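You operate a simulated robot arm through the tools that you are given. There is no shell and no other tool.

The job below is to be done with a simulated two-armed robot. You get a single attempt, and the scene is never put back.

Task
Pack the purple card's two bottles in the narrow carton and close it.
Fine: shut both flaps and fit the blue cover over their tabs. Set down upright: what you pick out.

It is judged by the outcome, as a careful person would: the job done as asked, and still so three seconds after it is handed in. It fails if anything else is knocked over, pushed out of place, dropped, spilled or broken. A push-on lid holds only when it is set on centred and level and pressed home; a screw cap is set on level and turned clockwise until tight.

Robot
Two 7-joint arms with fingered hands on one trunk that stands fixed in place. Base frame: the origin is at the foot of the trunk, x ahead of it, y to its left, z up; the work surface is at about z = 0.7. Units: m, rad, N and s.
The left shoulder is at [0.05, 0.214, 0.869], the right one opposite. With the tool pointing down near the work surface each hand reaches from about 0.44 to 0.9 m from the base axis, measured 20 degrees to its own side. Payload 3 kg a hand.
Tool frame (each hand has its own): the origin (TCP) lies between the finger pads and is the grasp point; the fingertips stand 0.026 m ahead of it; z points along the fingers, y is the line along which they close. The gripper opens to 0.132 m; its body begins 0.073 m behind the TCP. The gripper is a hand of 3 fingers: y runs from the thumb to the fingers, the wrist lies at [0, 0, -0.229] in the tool frame, and closing takes about 1.5 s.
Orientation is told as [roll, pitch, yaw] about the base's x, y, z axes, in that order, counted from this pose: with the fingers straight down and closing along the base's y, the tool's x points along the base's -x, its y along +y and its z along -z.

Tools
- The arms move only by the tool nudge_tool. It takes "left_series", "right_series" or both (then of equal length, played together; a hand with none holds still); each is a list of rows, each a list of 6 numbers: the shift along the base's x, y, z in m, then the turn, a rotation vector about the base's x, y, z in rad. In form: [[dx, dy, dz, rx, ry, rz], ...]. A call has 1 to 20 rows; each row is the pose to reach, as a shift and turn from the pose commanded when the call began. "left_jaw" and "right_jaw" are, for a hand that has rows, the gripper command, from -1 (shut) to 1 (fully open), values between in proportion, set as the call begins (left out, the last holds). Rows are played at 5 a second. More than 0.05 m and 0.15 rad between two rows, or a gripper value outside its range, and nothing of the call is played. Where a pose cannot be reached the arm comes as near as it can. A force on the tool above 40 N (or 10 N above the force at the start of the call, whichever is more), or a blocked arm, ends the call early, and 0.2 s more pass. The fingers move at their own pace (about 0.072 m/s each) and stop on an object; they squeeze with about 33 N. The grip force told is the motor's: it shows also when the fingers shut on nothing. Time passes only in rows, and 0.2 s behind the last, so rows that repeat a pose let the fingers close. It gives the time, the measured TCP pose, the force on the tool (base axes), the opening and the grip force at its end, in the units of the frame above (readings bear some noise), with the torque about the TCP (base axes, N m) and any sound that the robot's microphone picked up.
- Cameras (640 x 400 px; columns grow to the right, rows downward): "scene" is now at [0.0296, -0.0059, 1.4899]; the picture's right is [-0.10, -0.99, 0.00], its down [-0.74, 0.08, -0.67] and it looks along [0.67, -0.07, -0.74] (base axes); focal length 336 px, centre (320, 200). "left" rides on the left gripper at [-0.062, 0.003, -0.092] in its tool frame; the picture's right is [-0.05, -1.00, 0.00], its down [0.83, -0.04, -0.56] and it looks along [0.55, -0.03, 0.83] (tool axes); focal length 230 px, centre (320, 200). "right" rides on the right gripper at [0.062, 0.003, -0.092] in its tool frame; the picture's right is [-0.05, 1.00, 0.00], its down [-0.83, -0.04, -0.56] and it looks along [-0.55, -0.03, 0.83] (tool axes); focal length 230 px, centre (320, 200). There is no depth. A picture from a camera that has moved, and an enlarged one, comes with that camera's place and axes in the base frame and with its lens.
- grab_frame(camera): a new picture of that camera. It takes no simulated time.
- curl_fingers(finger1, finger2, thumb_bend, hand): sets how far each is bent, from 0 (flat) to 1 (curled in); at 0.3 the hand is open as for a grip, at 0.7 the pads meet at the TCP. One left out holds its place. A second passes; each finger stops where it meets its share of the squeeze, and holds until it gets a number again. A gripper value or a shape takes the hand back. It gives what a move gives, with no picture; readings hold the bend of each and the force on the fingers (four entries, about 0 where the hand has none), thumb and palm.
- preshape(shape, hand): the hand has 3 fingers and takes this shape, open, in about a second: jaw (thumb against the fingers, like two jaws); tri (thumb and two fingers); tip (a fingertip pinch); poke (one finger out to press); point (the index stretched); flat (the hand flat); cup (the hand cupped); fist (a fist). The gripper value then closes the fingers along that shape, each until it touches; the sizes above hold for jaw. It gives what a move gives, with no picture.
- aim_head(pan, tilt): turns the head with the scene camera to pan (to the left, within 1.501 rad either way) and tilt (down, from -0.506 to 1.204), counted from straight ahead of the robot. It gives what a move gives.
- inspect(camera, box): a new picture of the part [left, top, right, bottom] of that camera's present view, enlarged. It takes no simulated time.
- finish_job(): hands the job in; it is judged then, once.

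Places have to be worked out from the pictures, the camera data and where the tool is seen. Open the grippers and draw the arms clear of the work before you hand the job in, unless the task says otherwise.

The tools are called by a JSON object that holds its "op" and its "data". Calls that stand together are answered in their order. nudge_tool: Moves the arms, as the interface text tells. Its arguments: {"type":"object","properties":{"left_series":{"type":"array","items":{"type":"array","items":{"type":"number"}}},"left_jaw":{"type":"number"},"right_series":{"type":"array","items":{"type":"array","items":{"type":"number"}}},"right_jaw":{"type":"number"}},"required":[]} The other tools are called the same way: preshape (shape, hand) gives the hand a shape; curl_fingers (finger1, finger2, thumb_bend, hand) moves the fingers one by one; aim_head (pan, tilt) turns the head that bears the scene camera; grab_frame (camera) takes a picture; inspect (camera, box) takes an enlarged picture of a part of a camera's view; finish_job () hands the job in.

At the start:

```text
time: 0.0
left_position: [0.6072, 0.1688, 1.086]
left_tool_rot: [0.001, -0.001, -0.055]
left_wrist_force: [0.3, 0.3, 0.2]
left_moment: [0.0, 0.02, -0.02]
left_opening: 0.1318
left_grip_force: 0.1
left_shape: jaw
left_bend: [0.3, 0.3, 0.3]
left_finger forces: [0.0, 0.1, 0.1, 0.1, 0.0, 0.1]
right_position: [0.4539, -0.2786, 1.1833]
right_tool_rot: [0.0, 0.002, -0.055]
right_wrist_force: [0.0, 0.0, -0.3]
right_moment: [0.01, -0.03, -0.04]
right_opening: 0.1319
right_grip_force: 0.0
right_shape: jaw
right_bend: [0.3, 0.3, 0.3]
right_finger forces: [0.0, 0.0, 0.0, 0.0, 0.2, 0.0]
head pan, tilt (commanded): [-0.101, 0.833]
```

scene: 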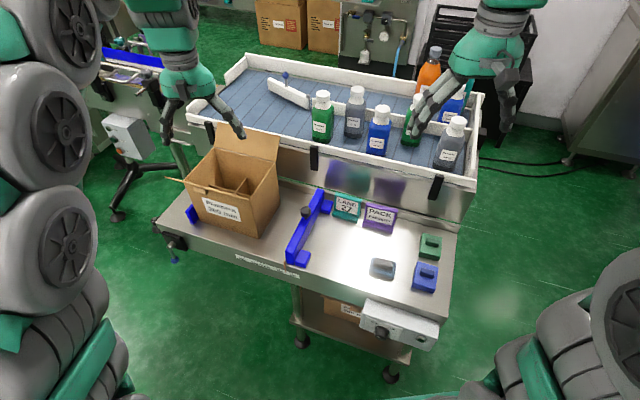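
right: 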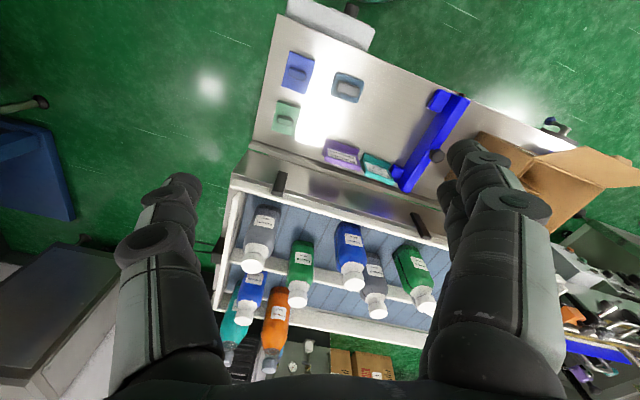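
left: 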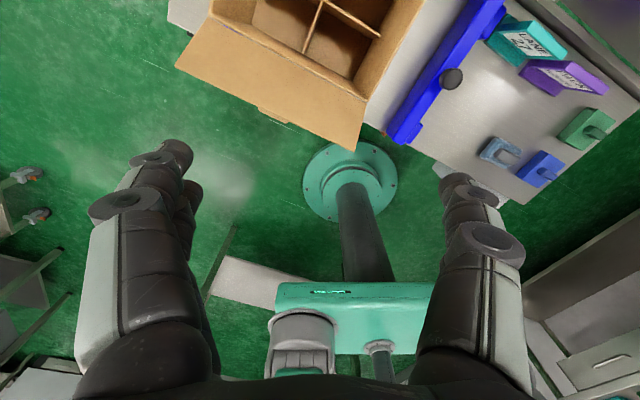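

The scene shows a carton, two cards (teal and purple), a tray of bottles, and some covers. I enlarge the cards and carton first to read them.

{"op": "inspect", "data": {"camera": "scene", "box": [300, 180, 460, 300]}}

{"op": "inspect", "data": {"camera": "scene", "box": [150, 120, 340, 280]}}

{"op": "inspect", "data": {"camera": "scene", "box": [290, 50, 500, 180]}}

{"op": "inspect", "data": {"camera": "right", "box": [220, 120, 460, 270]}}

{"op": "inspect", "data": {"camera": "left", "box": [360, 0, 640, 220]}}

```text
3.33 times, centred on (380, 240) of scene
camera zoom: at [0.0296, -0.0059, 1.4899], right [-0.1, -0.99, 0.0], down [-0.74, 0.08, -0.67], along [0.67, -0.07, -0.74], focal length 1121 px, centre (120, 67)
```

zoom: 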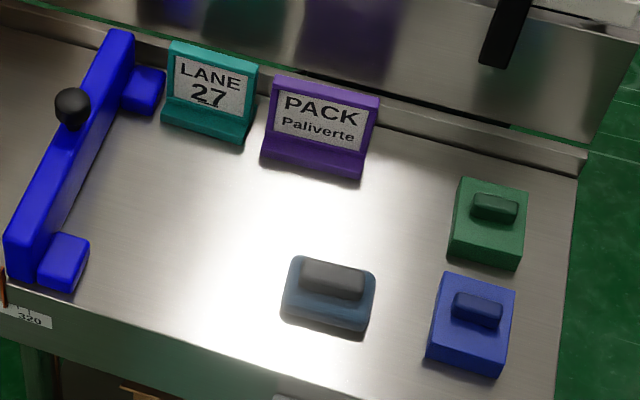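

```text
2.50 times, centred on (245, 200) of scene
camera zoom: at [0.0296, -0.0059, 1.4899], right [-0.1, -0.99, 0.0], down [-0.74, 0.08, -0.67], along [0.67, -0.07, -0.74], focal length 841 px, centre (508, 200)
```

zoom: 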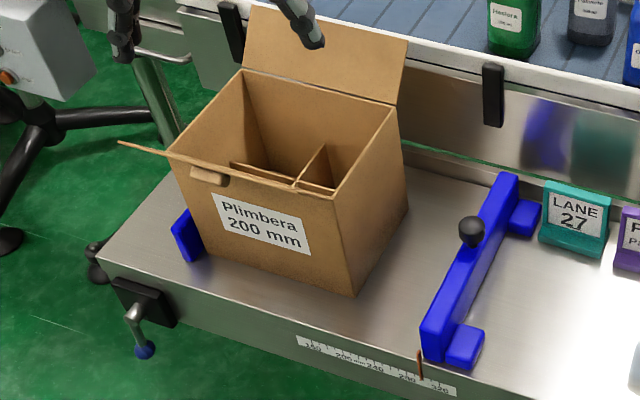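

```text
3.05 times, centred on (395, 115) of scene
camera zoom: at [0.0296, -0.0059, 1.4899], right [-0.1, -0.99, 0.0], down [-0.74, 0.08, -0.67], along [0.67, -0.07, -0.74], focal length 1025 px, centre (91, 459)
```

zoom: 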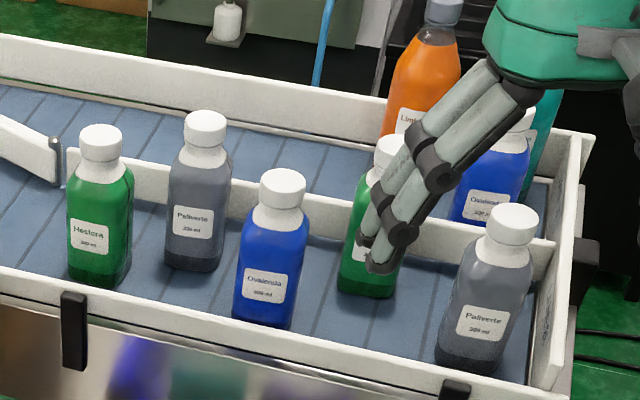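

```text
2.67 times, centred on (340, 195) of right
camera zoom: at [0.3936, -0.2724, 1.2759], right [0.11, 0.99, 0.0], down [0.83, -0.09, 0.56], along [0.55, -0.06, -0.83], focal length 614 px, centre (267, 213)
```

zoom: 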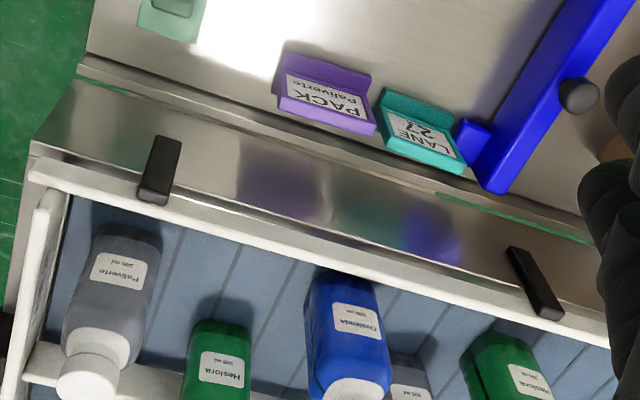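

```text
1.82 times, centred on (500, 110) of left
camera zoom: at [0.6693, 0.1689, 1.1781], right [0.0, -1.0, 0.0], down [-0.83, 0.0, 0.56], along [-0.56, 0.0, -0.83], focal length 418 px, centre (-7, 364)
```

zoom: 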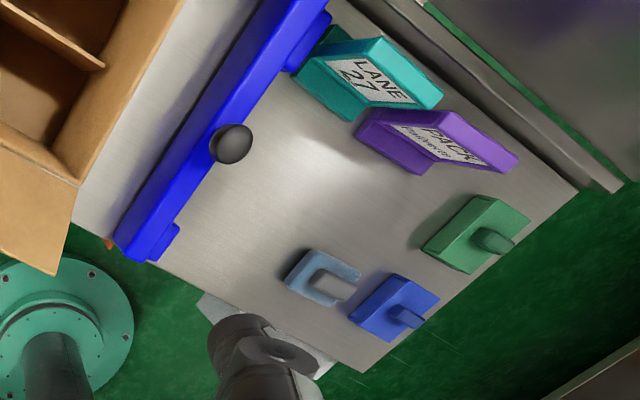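

The purple card reads "PACK Paliverte", and two grey bottles are labelled Paliverte. I look around for other cartons and enlarge the labels.

{"op": "inspect", "data": {"camera": "scene", "box": [335, 75, 405, 145]}}

{"op": "inspect", "data": {"camera": "scene", "box": [425, 105, 485, 185]}}

{"op": "inspect", "data": {"camera": "scene", "box": [220, 240, 320, 310]}}

{"op": "inspect", "data": {"camera": "scene", "box": [240, 290, 440, 400]}}

{"op": "inspect", "data": {"camera": "left", "box": [160, 0, 420, 160]}}

{"op": "inspect", "data": {"camera": "right", "box": [440, 90, 640, 240]}}

```text
5.71 times, centred on (370, 110) of scene
camera zoom: at [0.0296, -0.0059, 1.4899], right [-0.1, -0.99, 0.0], down [-0.74, 0.08, -0.67], along [0.67, -0.07, -0.74], focal length 1922 px, centre (34, 714)
```

zoom: 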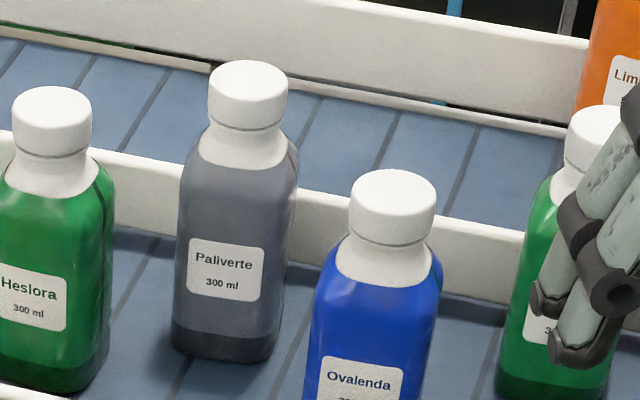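

```text
5.00 times, centred on (455, 145) of scene
camera zoom: at [0.0296, -0.0059, 1.4899], right [-0.1, -0.99, 0.0], down [-0.74, 0.08, -0.67], along [0.67, -0.07, -0.74], focal length 1681 px, centre (-355, 475)
```

zoom: 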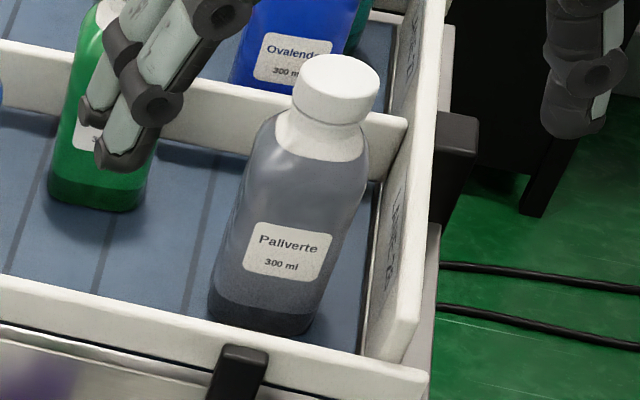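

```text
5.71 times, centred on (270, 275) of scene
camera zoom: at [0.0296, -0.0059, 1.4899], right [-0.1, -0.99, 0.0], down [-0.74, 0.08, -0.67], along [0.67, -0.07, -0.74], focal length 1922 px, centre (606, -229)
```

zoom: 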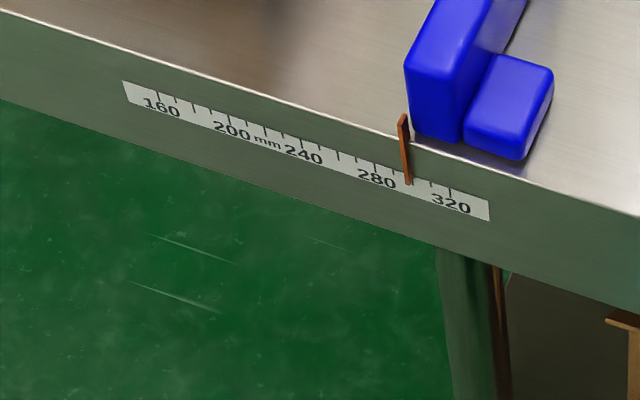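

```text
3.20 times, centred on (340, 345) of scene
camera zoom: at [0.0296, -0.0059, 1.4899], right [-0.1, -0.99, 0.0], down [-0.74, 0.08, -0.67], along [0.67, -0.07, -0.74], focal length 1076 px, centre (256, -264)
```

zoom: 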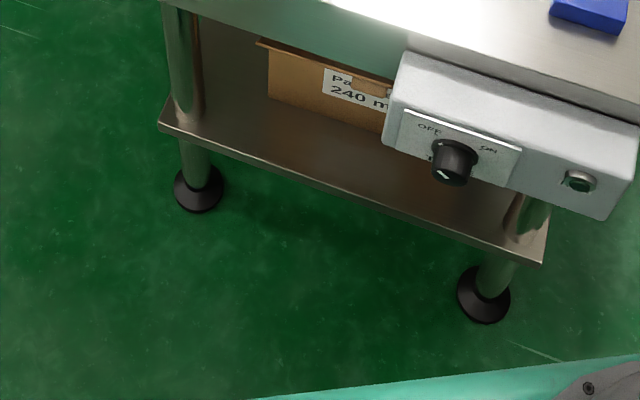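

```text
2.46 times, centred on (290, 80) of left
camera zoom: at [0.6693, 0.1689, 1.1781], right [0.0, -1.0, 0.0], down [-0.83, 0.0, 0.56], along [-0.56, 0.0, -0.83], focal length 566 px, centre (394, 495)
```

zoom: 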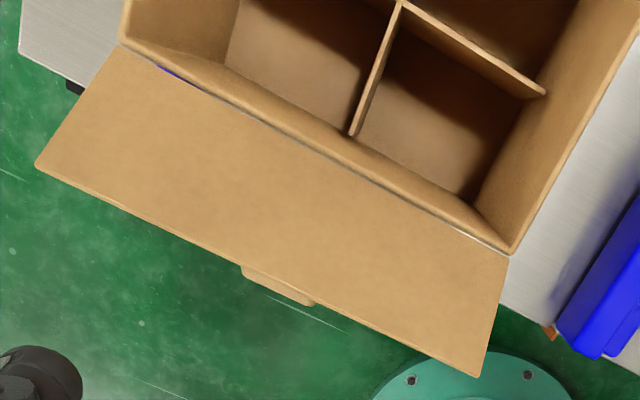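

```text
2.67 times, centred on (540, 165) of right
camera zoom: at [0.3936, -0.2724, 1.2759], right [0.11, 0.99, 0.0], down [0.83, -0.09, 0.56], along [0.55, -0.06, -0.83], focal length 614 px, centre (-267, 293)
```

zoom: 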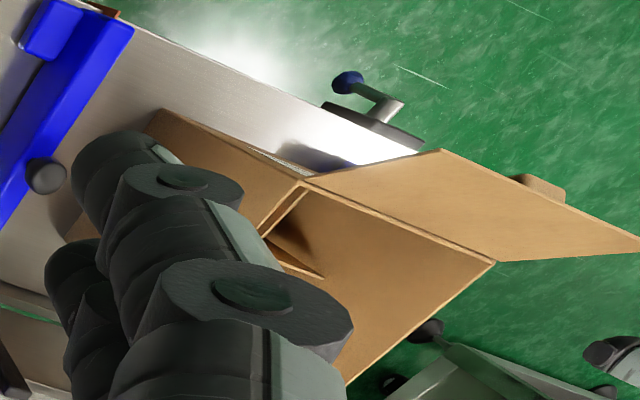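

The narrow carton appears to be the "200 mm" one on the table, since the 240 mm one is stowed on the shelf below. I move the left hand aside with a quarter turn of yaw so its camera looks down into the carton.

{"op": "nudge_tool", "data": {"left_series": [[0.006, 0.02, 0.01, 0, 0, 0.14], [0.012, 0.04, 0.02, 0, 0, 0.28], [0.018, 0.06, 0.03, 0, 0, 0.42], [0.024, 0.08, 0.04, 0, 0, 0.56], [0.03, 0.1, 0.05, 0, 0, 0.7], [0.036, 0.12, 0.06, 0, 0, 0.84], [0.042, 0.14, 0.07, 0, 0, 0.98], [0.048, 0.16, 0.07, 0, 0, 1.12], [0.054, 0.17, 0.07, 0, 0, 1.26], [0.06, 0.18, 0.07, 0, 0, 1.4], [0.066, 0.19, 0.07, 0, 0, 1.54]]}}

{"op": "grab_frame", "data": {"camera": "left"}}

{"op": "grab_frame", "data": {"camera": "scene"}}

```text
time: 2.4
left_position: [0.6721, 0.359, 1.1575]
left_tool_rot: [0.002, 0.001, 1.489]
left_wrist_force: [-0.4, -0.4, -0.3]
left_moment: [-0.02, 0.0, 0.03]
left_opening: 0.132
left_grip_force: 0.1
left_shape: jaw
left_bend: [0.3, 0.3, 0.3]
left_finger forces: [0.0, 0.1, 0.1, 0.0, 0.0, 0.0]
right_position: [0.4542, -0.2789, 1.1822]
right_tool_rot: [0.0, 0.0, -0.054]
right_wrist_force: [0.0, -0.7, -1.0]
right_moment: [0.02, 0.02, 0.01]
right_opening: 0.1321
right_grip_force: 0.1
right_shape: jaw
right_bend: [0.3, 0.3, 0.3]
right_finger forces: [0.0, 0.1, 0.1, 0.1, 0.1, 0.1]
head pan, tilt (commanded): [-0.101, 0.833]
```

```text
taken
camera left: at [0.6756, 0.4201, 1.2482], right [1.0, -0.03, 0.0], down [-0.02, -0.83, 0.55], along [-0.02, -0.55, -0.83], focal length 230 px, centre (320, 200)
```

left: 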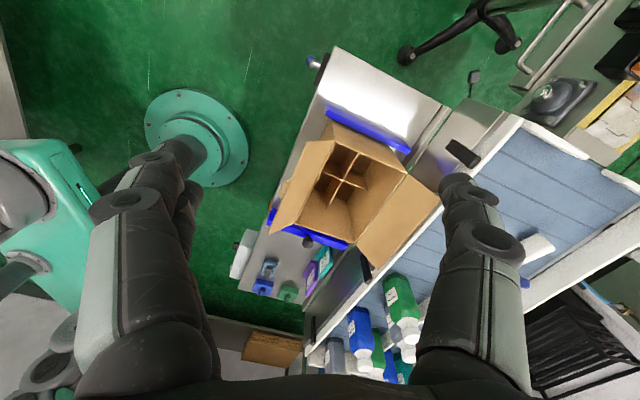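

```text
taken
camera scene: at [0.0296, -0.0059, 1.4899], right [-0.1, -0.99, 0.0], down [-0.74, 0.08, -0.67], along [0.67, -0.07, -0.74], focal length 336 px, centre (320, 200)
```

scene: 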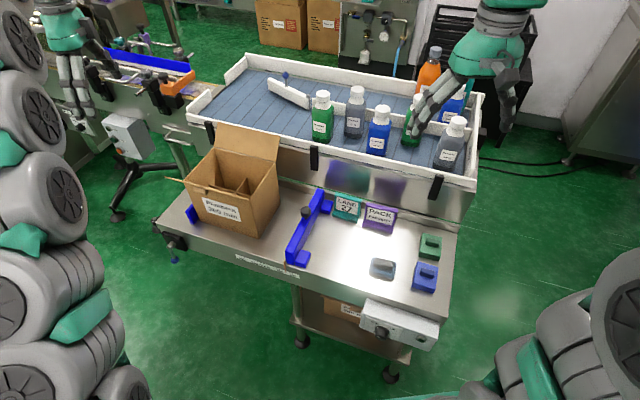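

{"op": "inspect", "data": {"camera": "left", "box": [260, 90, 450, 280]}}

{"op": "inspect", "data": {"camera": "scene", "box": [170, 110, 300, 250]}}

{"op": "inspect", "data": {"camera": "left", "box": [230, 230, 340, 310]}}

```text
2.11 times, centred on (355, 185) of left
camera zoom: at [0.6756, 0.4201, 1.2482], right [1.0, -0.03, 0.0], down [-0.02, -0.83, 0.55], along [-0.02, -0.55, -0.83], focal length 484 px, centre (246, 232)
```

zoom: 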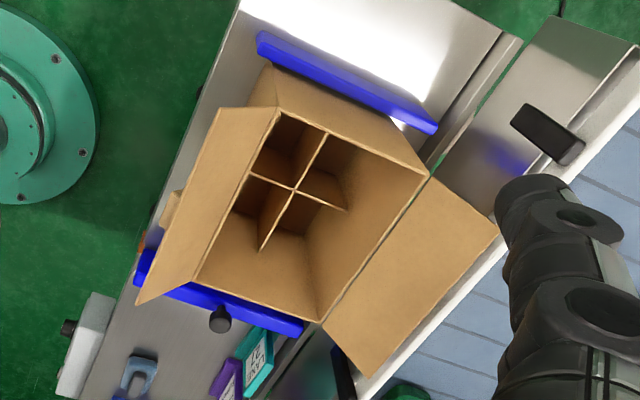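

```text
2.86 times, centred on (235, 180) of scene
camera zoom: at [0.0296, -0.0059, 1.4899], right [-0.1, -0.99, 0.0], down [-0.74, 0.08, -0.67], along [0.67, -0.07, -0.74], focal length 961 px, centre (563, 257)
```

zoom: 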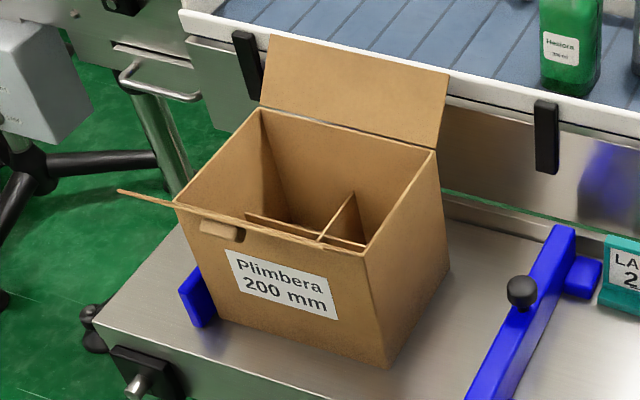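

```text
5.00 times, centred on (285, 270) of left
camera zoom: at [0.6756, 0.4201, 1.2482], right [1.0, -0.03, 0.0], down [-0.02, -0.83, 0.55], along [-0.02, -0.55, -0.83], focal length 1150 px, centre (495, -150)
```

zoom: 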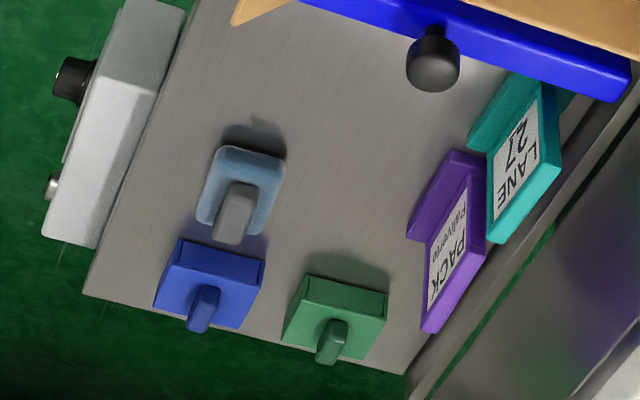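

The carton has a half-height cross divider giving four cells, and both flaps stand outward at about 45 degrees. I enlarge the hand views to judge finger thickness before planning the grips.

{"op": "inspect", "data": {"camera": "right", "box": [80, 120, 580, 400]}}

{"op": "inspect", "data": {"camera": "scene", "box": [390, 20, 540, 180]}}

{"op": "inspect", "data": {"camera": "scene", "box": [0, 0, 130, 140]}}

```text
1.28 times, centred on (330, 260) of right
camera zoom: at [0.3936, -0.2724, 1.2759], right [0.11, 0.99, 0.0], down [0.83, -0.09, 0.56], along [0.55, -0.06, -0.83], focal length 294 px, centre (307, 123)
```

zoom: 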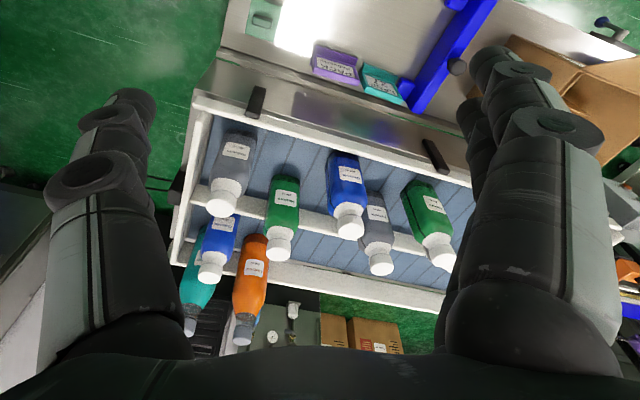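

```text
2.50 times, centred on (465, 100) of scene
camera zoom: at [0.0296, -0.0059, 1.4899], right [-0.1, -0.99, 0.0], down [-0.74, 0.08, -0.67], along [0.67, -0.07, -0.74], focal length 841 px, centre (-42, 450)
```

zoom: 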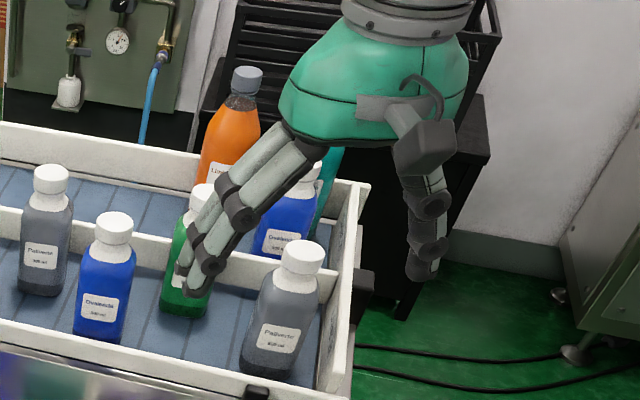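

```text
2.86 times, centred on (65, 70) of scene
camera zoom: at [0.0296, -0.0059, 1.4899], right [-0.1, -0.99, 0.0], down [-0.74, 0.08, -0.67], along [0.67, -0.07, -0.74], focal length 961 px, centre (1049, 571)
```

zoom: 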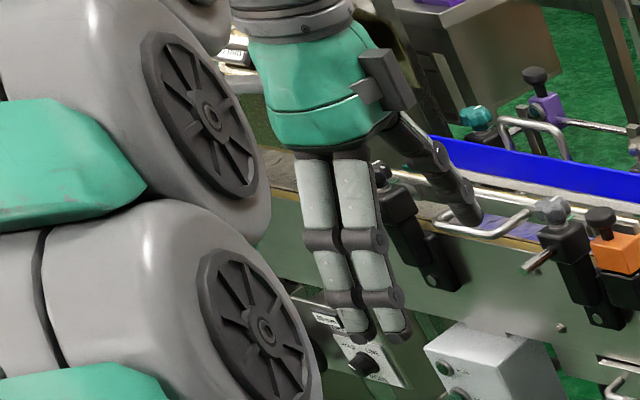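

Fingers are about 2 cm thick, with the pair about 6 cm wide overall, so the caps can be gripped by the tips from above. I move the right hand near the right-hand Paliverte bottle for a close look.

{"op": "nudge_tool", "data": {"right_series": [[0.03, -0.035, -0.01, 0, 0, 0], [0.06, -0.07, -0.02, 0, 0, 0], [0.09, -0.1, -0.03, 0, 0, 0], [0.12, -0.13, -0.04, 0, 0, 0], [0.146, -0.155, -0.04, 0, 0, 0], [0.146, -0.155, -0.04, 0, 0, 0]]}}

{"op": "grab_frame", "data": {"camera": "right"}}

{"op": "grab_frame", "data": {"camera": "scene"}}

```text
time: 3.8
left_position: [0.6738, 0.3592, 1.1584]
left_tool_rot: [-0.001, 0.001, 1.487]
left_wrist_force: [0.1, -0.4, -0.1]
left_moment: [0.01, -0.03, -0.02]
left_opening: 0.1319
left_grip_force: 0.0
left_shape: jaw
left_bend: [0.3, 0.3, 0.3]
left_finger forces: [0.1, 0.1, 0.0, 0.0, 0.1, 0.0]
right_position: [0.5988, -0.4353, 1.1418]
right_tool_rot: [0.001, -0.001, -0.051]
right_wrist_force: [0.7, 0.8, -0.8]
right_moment: [0.04, 0.0, -0.01]
right_opening: 0.1317
right_grip_force: 0.1
right_shape: jaw
right_bend: [0.3, 0.3, 0.3]
right_finger forces: [0.1, 0.1, 0.0, 0.1, 0.0, 0.1]
head pan, tilt (commanded): [-0.101, 0.833]
```

```text
taken
camera right: at [0.5377, -0.4302, 1.2341], right [0.1, 0.99, 0.0], down [0.83, -0.09, 0.56], along [0.55, -0.06, -0.83], focal length 230 px, centre (320, 200)
```

right: 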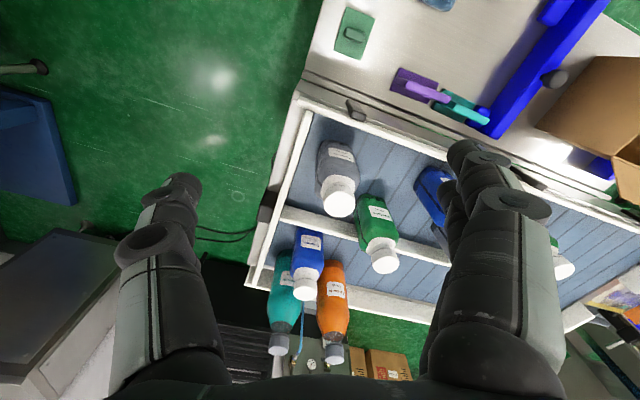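

```text
taken
camera scene: at [0.0296, -0.006, 1.4899], right [-0.1, -0.99, 0.0], down [-0.74, 0.08, -0.67], along [0.67, -0.07, -0.74], focal length 336 px, centre (320, 200)
```

scene: 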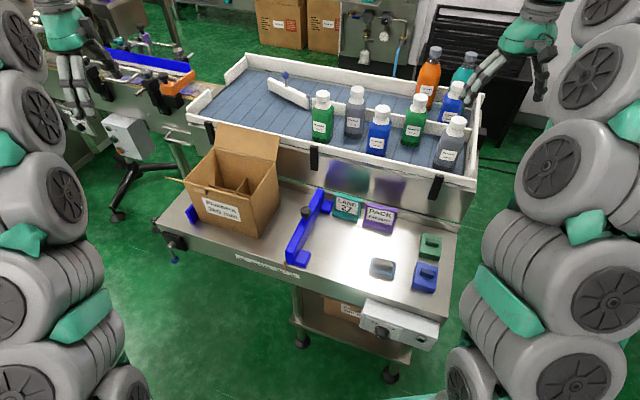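

I enlarge the view of the right Paliverte bottle in the right and scene cameras to pin its cap, width and yaw.

{"op": "inspect", "data": {"camera": "right", "box": [290, 110, 410, 230]}}

{"op": "inspect", "data": {"camera": "scene", "box": [390, 90, 490, 190]}}

{"op": "inspect", "data": {"camera": "scene", "box": [300, 70, 410, 170]}}

```text
3.33 times, centred on (350, 170) of right
camera zoom: at [0.5377, -0.4302, 1.2341], right [0.1, 0.99, 0.0], down [0.83, -0.09, 0.56], along [0.55, -0.06, -0.83], focal length 767 px, centre (220, 300)
```

zoom: 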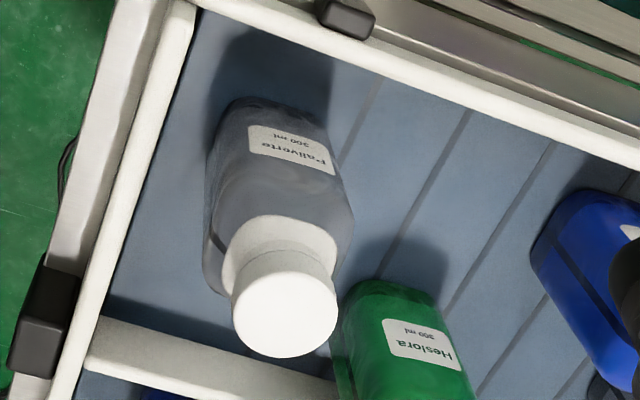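

```text
4.00 times, centred on (440, 140) of scene
camera zoom: at [0.0296, -0.006, 1.4899], right [-0.1, -0.99, 0.0], down [-0.74, 0.08, -0.67], along [0.67, -0.07, -0.74], focal length 1345 px, centre (-160, 440)
```

zoom: 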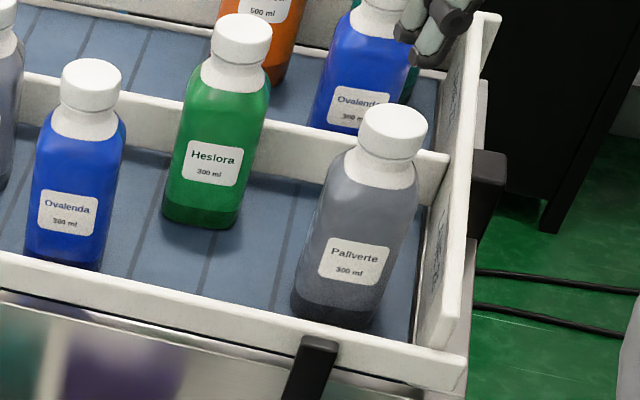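

```text
4.00 times, centred on (355, 120) of scene
camera zoom: at [0.0296, -0.006, 1.4899], right [-0.1, -0.99, 0.0], down [-0.74, 0.08, -0.67], along [0.67, -0.07, -0.74], focal length 1345 px, centre (180, 520)
```

zoom: 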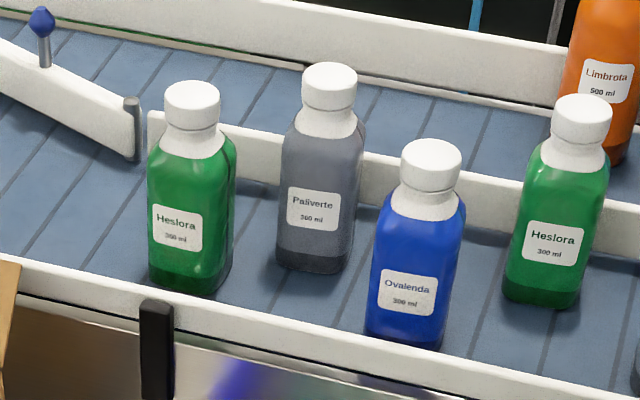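

The right Paliverte cap top triangulates to about (0.699, -0.423, 1.001), belt at z≈0.85, bottle about 0.15 tall with yaw near -25°. I move the right hand above it, turned to the tray's yaw with a moderate opening, while the left hand returns to a matching yaw.

{"op": "nudge_tool", "data": {"right_series": [[0.025, 0.004, -0.01, 0, 0, -0.13], [0.05, 0.008, -0.02, 0, 0, -0.26], [0.08, 0.012, -0.04, 0, 0, -0.387], [0.1, 0.0125, -0.06, 0, 0, -0.387], [0.1, 0.0125, -0.06, 0, 0, -0.387], [0.1, 0.0125, -0.06, 0, 0, -0.387]], "right_jaw": 0.4}}

{"op": "grab_frame", "data": {"camera": "right"}}

{"op": "inspect", "data": {"camera": "scene", "box": [390, 60, 530, 180]}}

```text
time: 5.2
left_position: [0.6733, 0.3577, 1.1565]
left_tool_rot: [0.001, 0.001, 1.486]
left_wrist_force: [-1.0, 0.3, 0.4]
left_moment: [0.01, -0.02, 0.03]
left_opening: 0.1319
left_grip_force: 0.0
left_shape: jaw
left_bend: [0.3, 0.3, 0.3]
left_finger forces: [0.0, 0.0, 0.0, 0.0, 0.0, 0.0]
right_position: [0.7003, -0.4238, 1.0837]
right_tool_rot: [0.0, 0.001, -0.443]
right_wrist_force: [0.0, -0.2, -0.8]
right_moment: [0.02, 0.0, -0.04]
right_opening: 0.093
right_grip_force: 0.1
right_shape: jaw
right_bend: [0.67, 0.67, 0.64]
right_finger forces: [0.0, 0.0, 0.1, 0.1, 0.0, 0.1]
head pan, tilt (commanded): [-0.101, 0.833]
```

```text
taken
camera right: at [0.647, -0.3939, 1.1756], right [0.47, 0.88, 0.0], down [0.73, -0.39, 0.56], along [0.49, -0.26, -0.83], focal length 230 px, centre (320, 200)
```

right: 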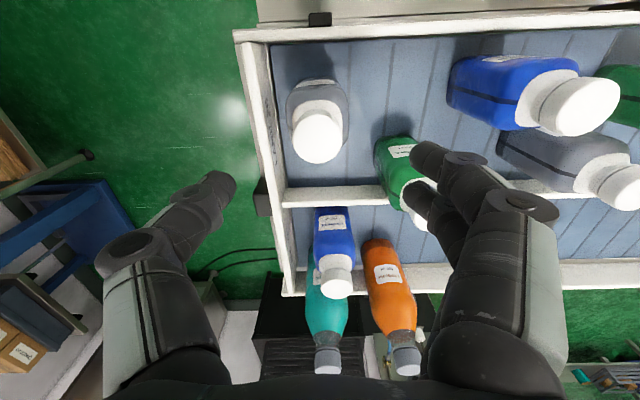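

```text
3.33 times, centred on (460, 120) of scene
camera zoom: at [0.0296, -0.006, 1.4899], right [-0.1, -0.99, 0.0], down [-0.74, 0.08, -0.67], along [0.67, -0.07, -0.74], focal length 1121 px, centre (-147, 467)
```

zoom: 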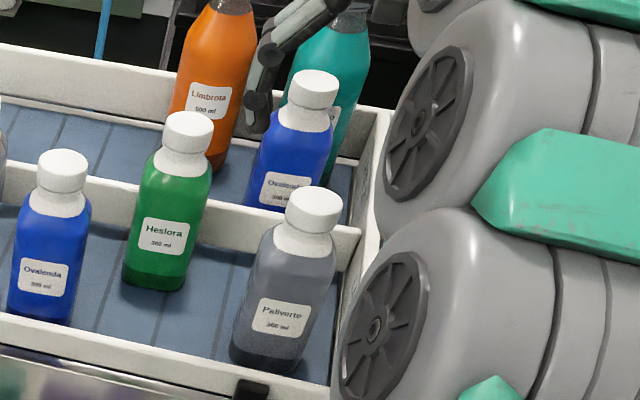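

The cap lies exactly under the hand in both views. I descend so the TCP is just under cap-top height.

{"op": "nudge_tool", "data": {"right_series": [[0, 0, -0.03, 0, 0, 0], [0, 0, -0.06, 0, 0, 0], [0, 0, -0.086, 0, 0, 0], [0, 0, -0.086, 0, 0, 0]]}}

{"op": "grab_frame", "data": {"camera": "right"}}

```text
time: 6.2
left_position: [0.6725, 0.358, 1.1577]
left_tool_rot: [-0.001, 0.001, 1.487]
left_wrist_force: [-0.3, -0.5, 0.3]
left_moment: [-0.02, 0.05, -0.02]
left_opening: 0.1319
left_grip_force: 0.1
left_shape: jaw
left_bend: [0.3, 0.3, 0.3]
left_finger forces: [0.1, 0.1, 0.0, 0.0, 0.0, 0.0]
right_position: [0.7014, -0.4211, 0.9973]
right_tool_rot: [0.0, 0.0, -0.442]
right_wrist_force: [-0.7, 0.8, -0.6]
right_moment: [-0.03, -0.01, 0.0]
right_opening: 0.0926
right_grip_force: 0.0
right_shape: jaw
right_bend: [0.67, 0.67, 0.64]
right_finger forces: [0.1, 0.0, 0.0, 0.0, 0.0, 0.0]
head pan, tilt (commanded): [-0.101, 0.833]
```

```text
taken
camera right: at [0.6475, -0.3926, 1.0906], right [0.47, 0.88, 0.0], down [0.73, -0.39, 0.56], along [0.49, -0.26, -0.83], focal length 230 px, centre (320, 200)
```

right: 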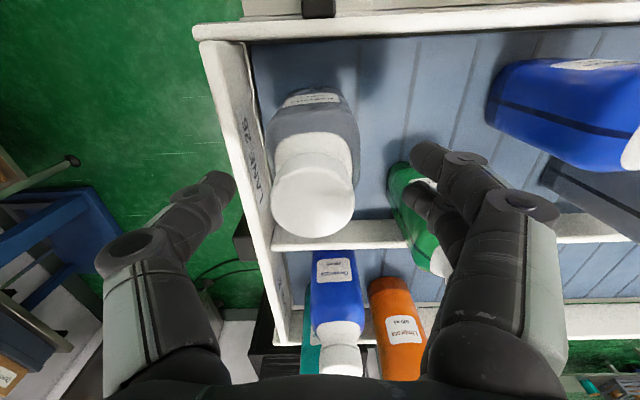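

The cap sits between thumb and fingers. I close the right hand on it, holding the pose.

{"op": "nudge_tool", "data": {"right_series": [[0, 0, 0, 0, 0, 0], [0, 0, 0, 0, 0, 0], [0, 0, 0, 0, 0, 0], [0, 0, 0, 0, 0, 0], [0, 0, 0, 0, 0, 0], [0, 0, 0, 0, 0, 0], [0, 0, 0, 0, 0, 0], [0, 0, 0, 0, 0, 0]], "right_jaw": -1}}

{"op": "grab_frame", "data": {"camera": "right"}}

{"op": "inspect", "data": {"camera": "scene", "box": [390, 60, 530, 180]}}

```text
time: 8.0
left_position: [0.6736, 0.3586, 1.1578]
left_tool_rot: [0.001, 0.001, 1.488]
left_wrist_force: [0.0, -0.3, -0.2]
left_moment: [-0.02, 0.0, -0.02]
left_opening: 0.132
left_grip_force: 0.1
left_shape: jaw
left_bend: [0.3, 0.3, 0.3]
left_finger forces: [0.1, 0.0, 0.0, 0.0, 0.1, 0.0]
right_position: [0.7006, -0.4206, 0.9981]
right_tool_rot: [0.0, 0.001, -0.44]
right_wrist_force: [2.3, 1.6, 7.0]
right_moment: [0.4, -0.31, 0.02]
right_opening: 0.0296
right_grip_force: 33.3
right_shape: jaw
right_bend: [0.73, 0.73, 0.7]
right_finger forces: [15.7, 18.6, 0.1, 0.0, 28.3, 0.0]
head pan, tilt (commanded): [-0.101, 0.833]
```

```text
taken
camera right: at [0.6475, -0.3925, 1.0911], right [0.47, 0.88, 0.0], down [0.73, -0.39, 0.56], along [0.49, -0.26, -0.83], focal length 230 px, centre (320, 200)
```

right: 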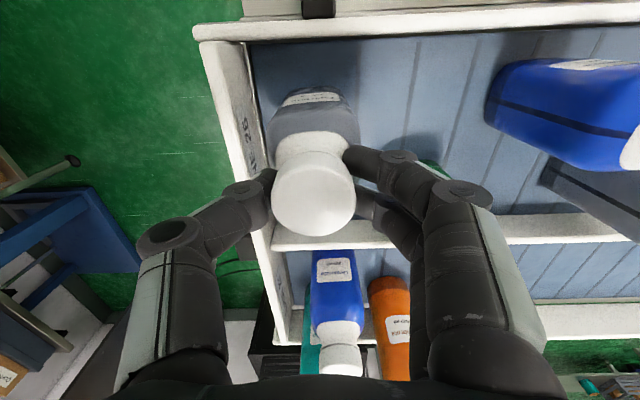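

```text
3.33 times, centred on (460, 120) of scene
camera zoom: at [0.0295, -0.0059, 1.4899], right [-0.1, -0.99, 0.0], down [-0.74, 0.08, -0.67], along [0.67, -0.07, -0.74], focal length 1121 px, centre (-147, 467)
```

zoom: 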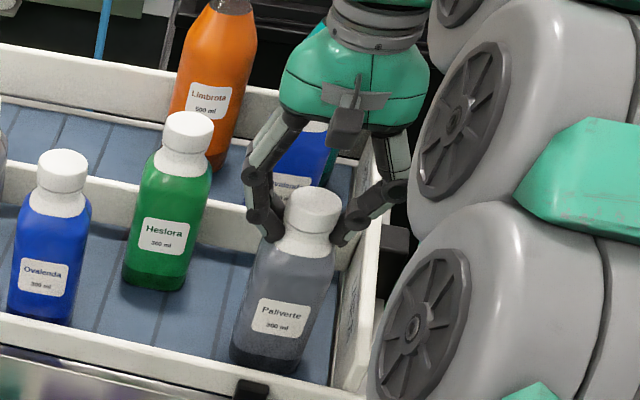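

The fingers closed just under the cap at the neck, with 33 N of grip. I lift 8 cm to clear the tray wall and check the bottle hangs upright.

{"op": "nudge_tool", "data": {"right_series": [[0, 0, 0.01, 0, 0, 0], [0, 0, 0.025, 0, 0, 0], [0, 0, 0.045, 0, 0, 0], [-0.003, 0, 0.065, 0, 0, 0], [-0.006, 0.0, 0.085, 0, 0, 0], [-0.006, 0.0, 0.085, 0, 0, 0]]}}

{"op": "grab_frame", "data": {"camera": "scene"}}

{"op": "grab_frame", "data": {"camera": "right"}}

```text
time: 9.4
left_position: [0.6732, 0.3586, 1.157]
left_tool_rot: [0.001, 0.001, 1.489]
left_wrist_force: [0.0, -0.1, 0.7]
left_moment: [0.0, -0.01, -0.03]
left_opening: 0.1318
left_grip_force: 0.0
left_shape: jaw
left_bend: [0.3, 0.3, 0.3]
left_finger forces: [0.0, 0.0, 0.1, 0.0, 0.0, 0.1]
right_position: [0.6951, -0.422, 1.0805]
right_tool_rot: [0.001, 0.0, -0.44]
right_wrist_force: [-0.2, 0.0, -3.6]
right_moment: [-0.03, -0.04, 0.0]
right_opening: 0.0282
right_grip_force: 32.8
right_shape: jaw
right_bend: [0.72, 0.73, 0.7]
right_finger forces: [15.7, 15.1, 0.0, 0.0, 27.8, 0.0]
head pan, tilt (commanded): [-0.101, 0.833]
```

```text
taken
camera scene: at [0.0296, -0.006, 1.4899], right [-0.1, -0.99, 0.0], down [-0.74, 0.08, -0.67], along [0.67, -0.07, -0.74], focal length 336 px, centre (320, 200)
```

scene: 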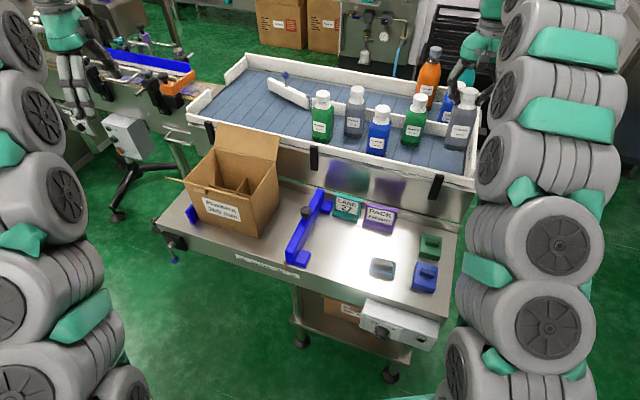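

```text
taken
camera right: at [0.6403, -0.393, 1.1739], right [0.47, 0.88, 0.0], down [0.73, -0.39, 0.56], along [0.49, -0.26, -0.83], focal length 230 px, centre (320, 200)
```

right: 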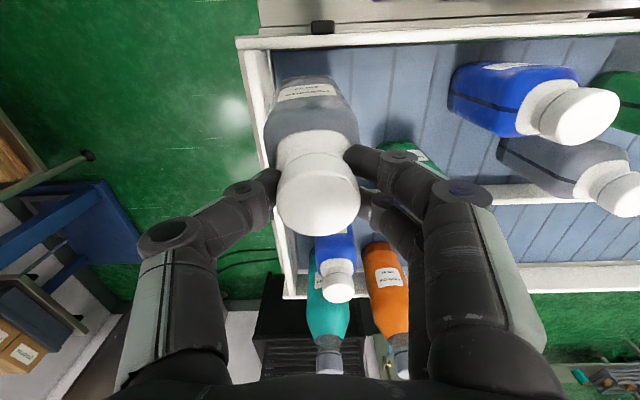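

The bottle is up, about 3.6 N. I check its tilt closely before moving on.

{"op": "inspect", "data": {"camera": "scene", "box": [400, 40, 510, 170]}}

{"op": "inspect", "data": {"camera": "right", "box": [230, 40, 430, 260]}}

```text
3.08 times, centred on (455, 105) of scene
camera zoom: at [0.0296, -0.006, 1.4899], right [-0.1, -0.99, 0.0], down [-0.74, 0.08, -0.67], along [0.67, -0.07, -0.74], focal length 1035 px, centre (-95, 492)
```

zoom: 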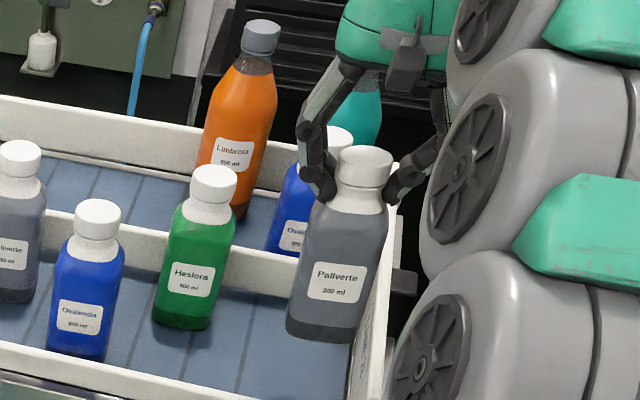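

```text
1.82 times, centred on (330, 150) of right
camera zoom: at [0.6403, -0.393, 1.1739], right [0.47, 0.88, 0.0], down [0.73, -0.39, 0.56], along [0.49, -0.26, -0.83], focal length 418 px, centre (302, 291)
```

zoom: 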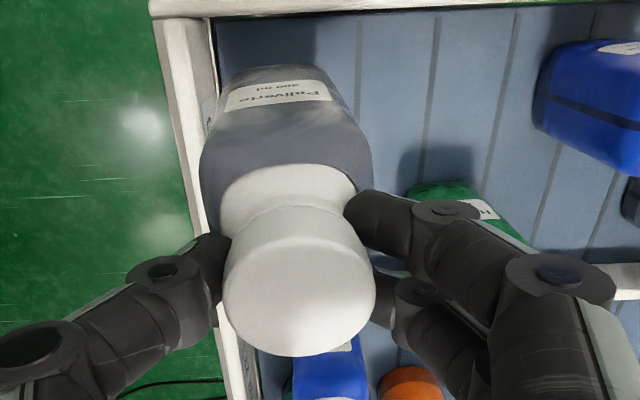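

The bottle hangs tilted by roughly 3.5° with its base toward the right, so I'll add a small counter-rotation. I carry it over the near tray wall to the free spot between fence and covers, staying high.

{"op": "nudge_tool", "data": {"right_series": [[-0.035, 0.02, 0.005, 0.027, -0.0127, 0], [-0.07, 0.045, 0.005, 0.054, -0.0254, 0], [-0.1, 0.075, 0.005, 0.054, -0.0254, 0], [-0.115, 0.115, 0.0, 0.054, -0.0254, 0], [-0.125, 0.155, -0.01, 0.054, -0.0254, 0], [-0.132, 0.195, -0.02, 0.054, -0.0254, 0], [-0.137, 0.235, -0.03, 0.054, -0.0254, 0], [-0.14, 0.265, -0.05, 0.054, -0.0254, 0], [-0.14, 0.287, -0.08, 0.054, -0.0254, 0], [-0.14, 0.287, -0.12, 0.054, -0.0254, 0], [-0.14, 0.287, -0.16, 0.054, -0.0254, 0], [-0.14, 0.287, -0.18, 0.054, -0.0254, 0], [-0.14, 0.287, -0.18, 0.054, -0.0254, 0]]}}

{"op": "grab_frame", "data": {"camera": "scene"}}

{"op": "grab_frame", "data": {"camera": "right"}}

```text
time: 12.2
left_position: [0.6727, 0.3595, 1.1575]
left_tool_rot: [-0.001, -0.001, 1.488]
left_wrist_force: [-0.6, 0.7, -0.2]
left_moment: [0.02, 0.0, 0.02]
left_opening: 0.1318
left_grip_force: 0.1
left_shape: jaw
left_bend: [0.3, 0.3, 0.3]
left_finger forces: [0.0, 0.0, 0.0, 0.1, 0.0, 0.1]
right_position: [0.5548, -0.1343, 0.9015]
right_tool_rot: [0.06, 0.001, -0.442]
right_wrist_force: [0.0, -0.5, -3.0]
right_moment: [0.02, -0.01, 0.01]
right_opening: 0.0274
right_grip_force: 33.1
right_shape: jaw
right_bend: [0.72, 0.73, 0.7]
right_finger forces: [16.2, 15.0, 0.0, 0.0, 27.9, 0.0]
head pan, tilt (commanded): [-0.101, 0.833]
```

```text
taken
camera scene: at [0.0296, -0.006, 1.4899], right [-0.1, -0.99, 0.0], down [-0.74, 0.08, -0.67], along [0.67, -0.07, -0.74], focal length 336 px, centre (320, 200)
```

scene: 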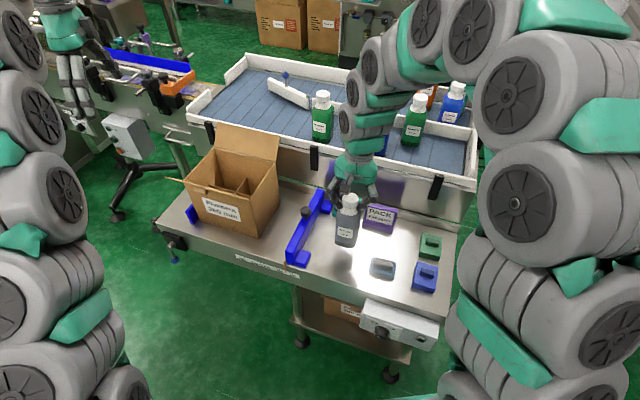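

```text
taken
camera right: at [0.4982, -0.1099, 0.9946], right [0.47, 0.88, 0.06], down [0.72, -0.42, 0.55], along [0.51, -0.22, -0.83], focal length 230 px, centre (320, 200)
```

right: 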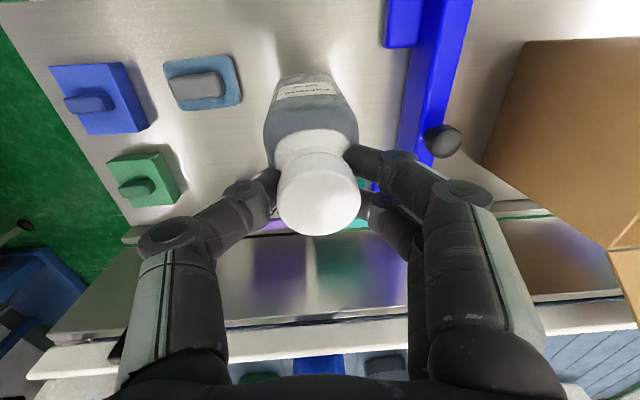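

The bottle is above the free table spot. I check its uprightness in an enlarged scene view before lowering.

{"op": "inspect", "data": {"camera": "scene", "box": [290, 170, 400, 280]}}

```text
3.64 times, centred on (345, 225) of scene
camera zoom: at [0.0296, -0.006, 1.4899], right [-0.1, -0.99, 0.0], down [-0.74, 0.08, -0.67], along [0.67, -0.07, -0.74], focal length 1223 px, centre (229, 109)
```

zoom: 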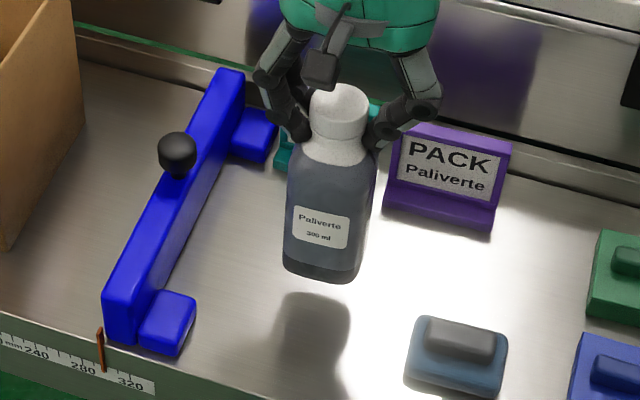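

Upright within about a degree. I lower it in small final steps to find the table.

{"op": "nudge_tool", "data": {"right_series": [[0, 0, -0.025, 0, 0, 0], [0, 0, -0.042, 0, 0, 0], [0, 0, -0.047, 0, 0, 0], [0, 0, -0.05, 0, 0, 0], [0, 0, -0.05, 0, 0, 0]]}}

{"op": "inspect", "data": {"camera": "scene", "box": [290, 170, 400, 280]}}

```text
time: 13.4
left_position: [0.6735, 0.3595, 1.1572]
left_tool_rot: [-0.002, -0.001, 1.487]
left_wrist_force: [0.1, -0.6, 0.0]
left_moment: [0.0, 0.05, 0.02]
left_opening: 0.1319
left_grip_force: 0.2
left_shape: jaw
left_bend: [0.3, 0.3, 0.3]
left_finger forces: [0.0, 0.0, 0.1, 0.0, 0.0, 0.1]
right_position: [0.5559, -0.1335, 0.8532]
right_tool_rot: [0.059, 0.0, -0.441]
right_wrist_force: [0.0, -0.5, -3.3]
right_moment: [-0.02, -0.04, -0.01]
right_opening: 0.0277
right_grip_force: 32.9
right_shape: jaw
right_bend: [0.72, 0.73, 0.7]
right_finger forces: [16.4, 14.9, 0.0, 0.1, 27.8, 0.0]
head pan, tilt (commanded): [-0.101, 0.833]
```

```text
3.64 times, centred on (345, 225) of scene
camera zoom: at [0.0296, -0.006, 1.4899], right [-0.1, -0.99, 0.0], down [-0.74, 0.08, -0.67], along [0.67, -0.07, -0.74], focal length 1223 px, centre (229, 109)
```

zoom: 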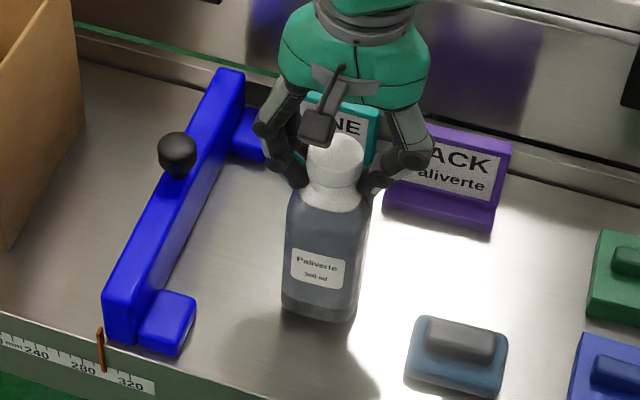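

No contact yet at TCP z=0.853. I go down in 2 mm steps.

{"op": "nudge_tool", "data": {"right_series": [[0, 0, -0.002, 0, 0, 0], [0, 0, -0.004, 0, 0, 0], [0, 0, -0.004, 0, 0, 0]]}}

```text
time: 14.2
left_position: [0.6726, 0.3567, 1.1561]
left_tool_rot: [-0.001, 0.0, 1.486]
left_wrist_force: [0.5, -0.3, 0.6]
left_moment: [-0.02, 0.0, -0.03]
left_opening: 0.1317
left_grip_force: 0.1
left_shape: jaw
left_bend: [0.3, 0.3, 0.3]
left_finger forces: [0.1, 0.0, 0.0, 0.0, 0.1, 0.0]
right_position: [0.5542, -0.134, 0.8485]
right_tool_rot: [0.059, 0.002, -0.44]
right_wrist_force: [-0.2, -0.1, -3.2]
right_moment: [0.0, -0.01, -0.01]
right_opening: 0.0277
right_grip_force: 32.9
right_shape: jaw
right_bend: [0.72, 0.73, 0.7]
right_finger forces: [16.3, 14.9, 0.0, 0.0, 27.8, 0.0]
head pan, tilt (commanded): [-0.101, 0.833]
```

{"op": "nudge_tool", "data": {"right_series": [[0, 0, -0.002, 0, 0, 0], [0, 0, -0.003, 0, 0, 0], [0, 0, -0.003, 0, 0, 0]]}}

```text
time: 15.0
left_position: [0.6728, 0.3579, 1.1584]
left_tool_rot: [-0.001, 0.0, 1.487]
left_wrist_force: [-0.7, -0.2, 0.6]
left_moment: [-0.05, -0.01, -0.02]
left_opening: 0.1318
left_grip_force: 0.1
left_shape: jaw
left_bend: [0.3, 0.3, 0.3]
left_finger forces: [0.0, 0.0, 0.0, 0.0, 0.0, 0.1]
right_position: [0.5538, -0.1339, 0.8462]
right_tool_rot: [0.059, 0.0, -0.44]
right_wrist_force: [0.2, 0.1, -3.3]
right_moment: [0.03, -0.05, 0.0]
right_opening: 0.0276
right_grip_force: 33.2
right_shape: jaw
right_bend: [0.72, 0.73, 0.7]
right_finger forces: [16.4, 14.9, 0.0, 0.1, 27.9, 0.1]
head pan, tilt (commanded): [-0.101, 0.833]
```

Still free of the table at z=0.846; I continue in 2 mm steps, watching the vertical force.

{"op": "nudge_tool", "data": {"right_series": [[0, 0, -0.002, 0, 0, 0], [0, 0, -0.004, 0, 0, 0], [0, 0, -0.004, 0, 0, 0]]}}

{"op": "inspect", "data": {"camera": "scene", "box": [310, 190, 390, 270]}}

```text
time: 15.8
left_position: [0.673, 0.3576, 1.1555]
left_tool_rot: [0.001, 0.001, 1.488]
left_wrist_force: [-0.6, 0.6, 0.0]
left_moment: [-0.03, -0.03, -0.01]
left_opening: 0.132
left_grip_force: 0.0
left_shape: jaw
left_bend: [0.3, 0.3, 0.3]
left_finger forces: [0.1, 0.0, 0.0, 0.0, 0.0, 0.0]
right_position: [0.5554, -0.134, 0.8416]
right_tool_rot: [0.062, -0.004, -0.441]
right_wrist_force: [-2.1, -0.7, 24.3]
right_moment: [0.04, -0.09, 0.01]
right_opening: 0.0284
right_grip_force: 32.5
right_shape: jaw
right_bend: [0.73, 0.73, 0.71]
right_finger forces: [17.3, 24.0, 0.0, 0.0, 34.4, 0.1]
head pan, tilt (commanded): [-0.101, 0.833]
```

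```text
5.00 times, centred on (350, 230) of scene
camera zoom: at [0.0293, -0.0059, 1.4899], right [-0.1, -0.99, 0.0], down [-0.74, 0.08, -0.67], along [0.67, -0.07, -0.74], focal length 1681 px, centre (170, 50)
```

zoom: 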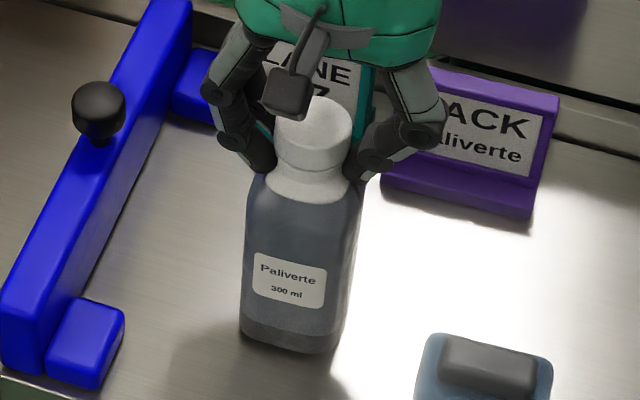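

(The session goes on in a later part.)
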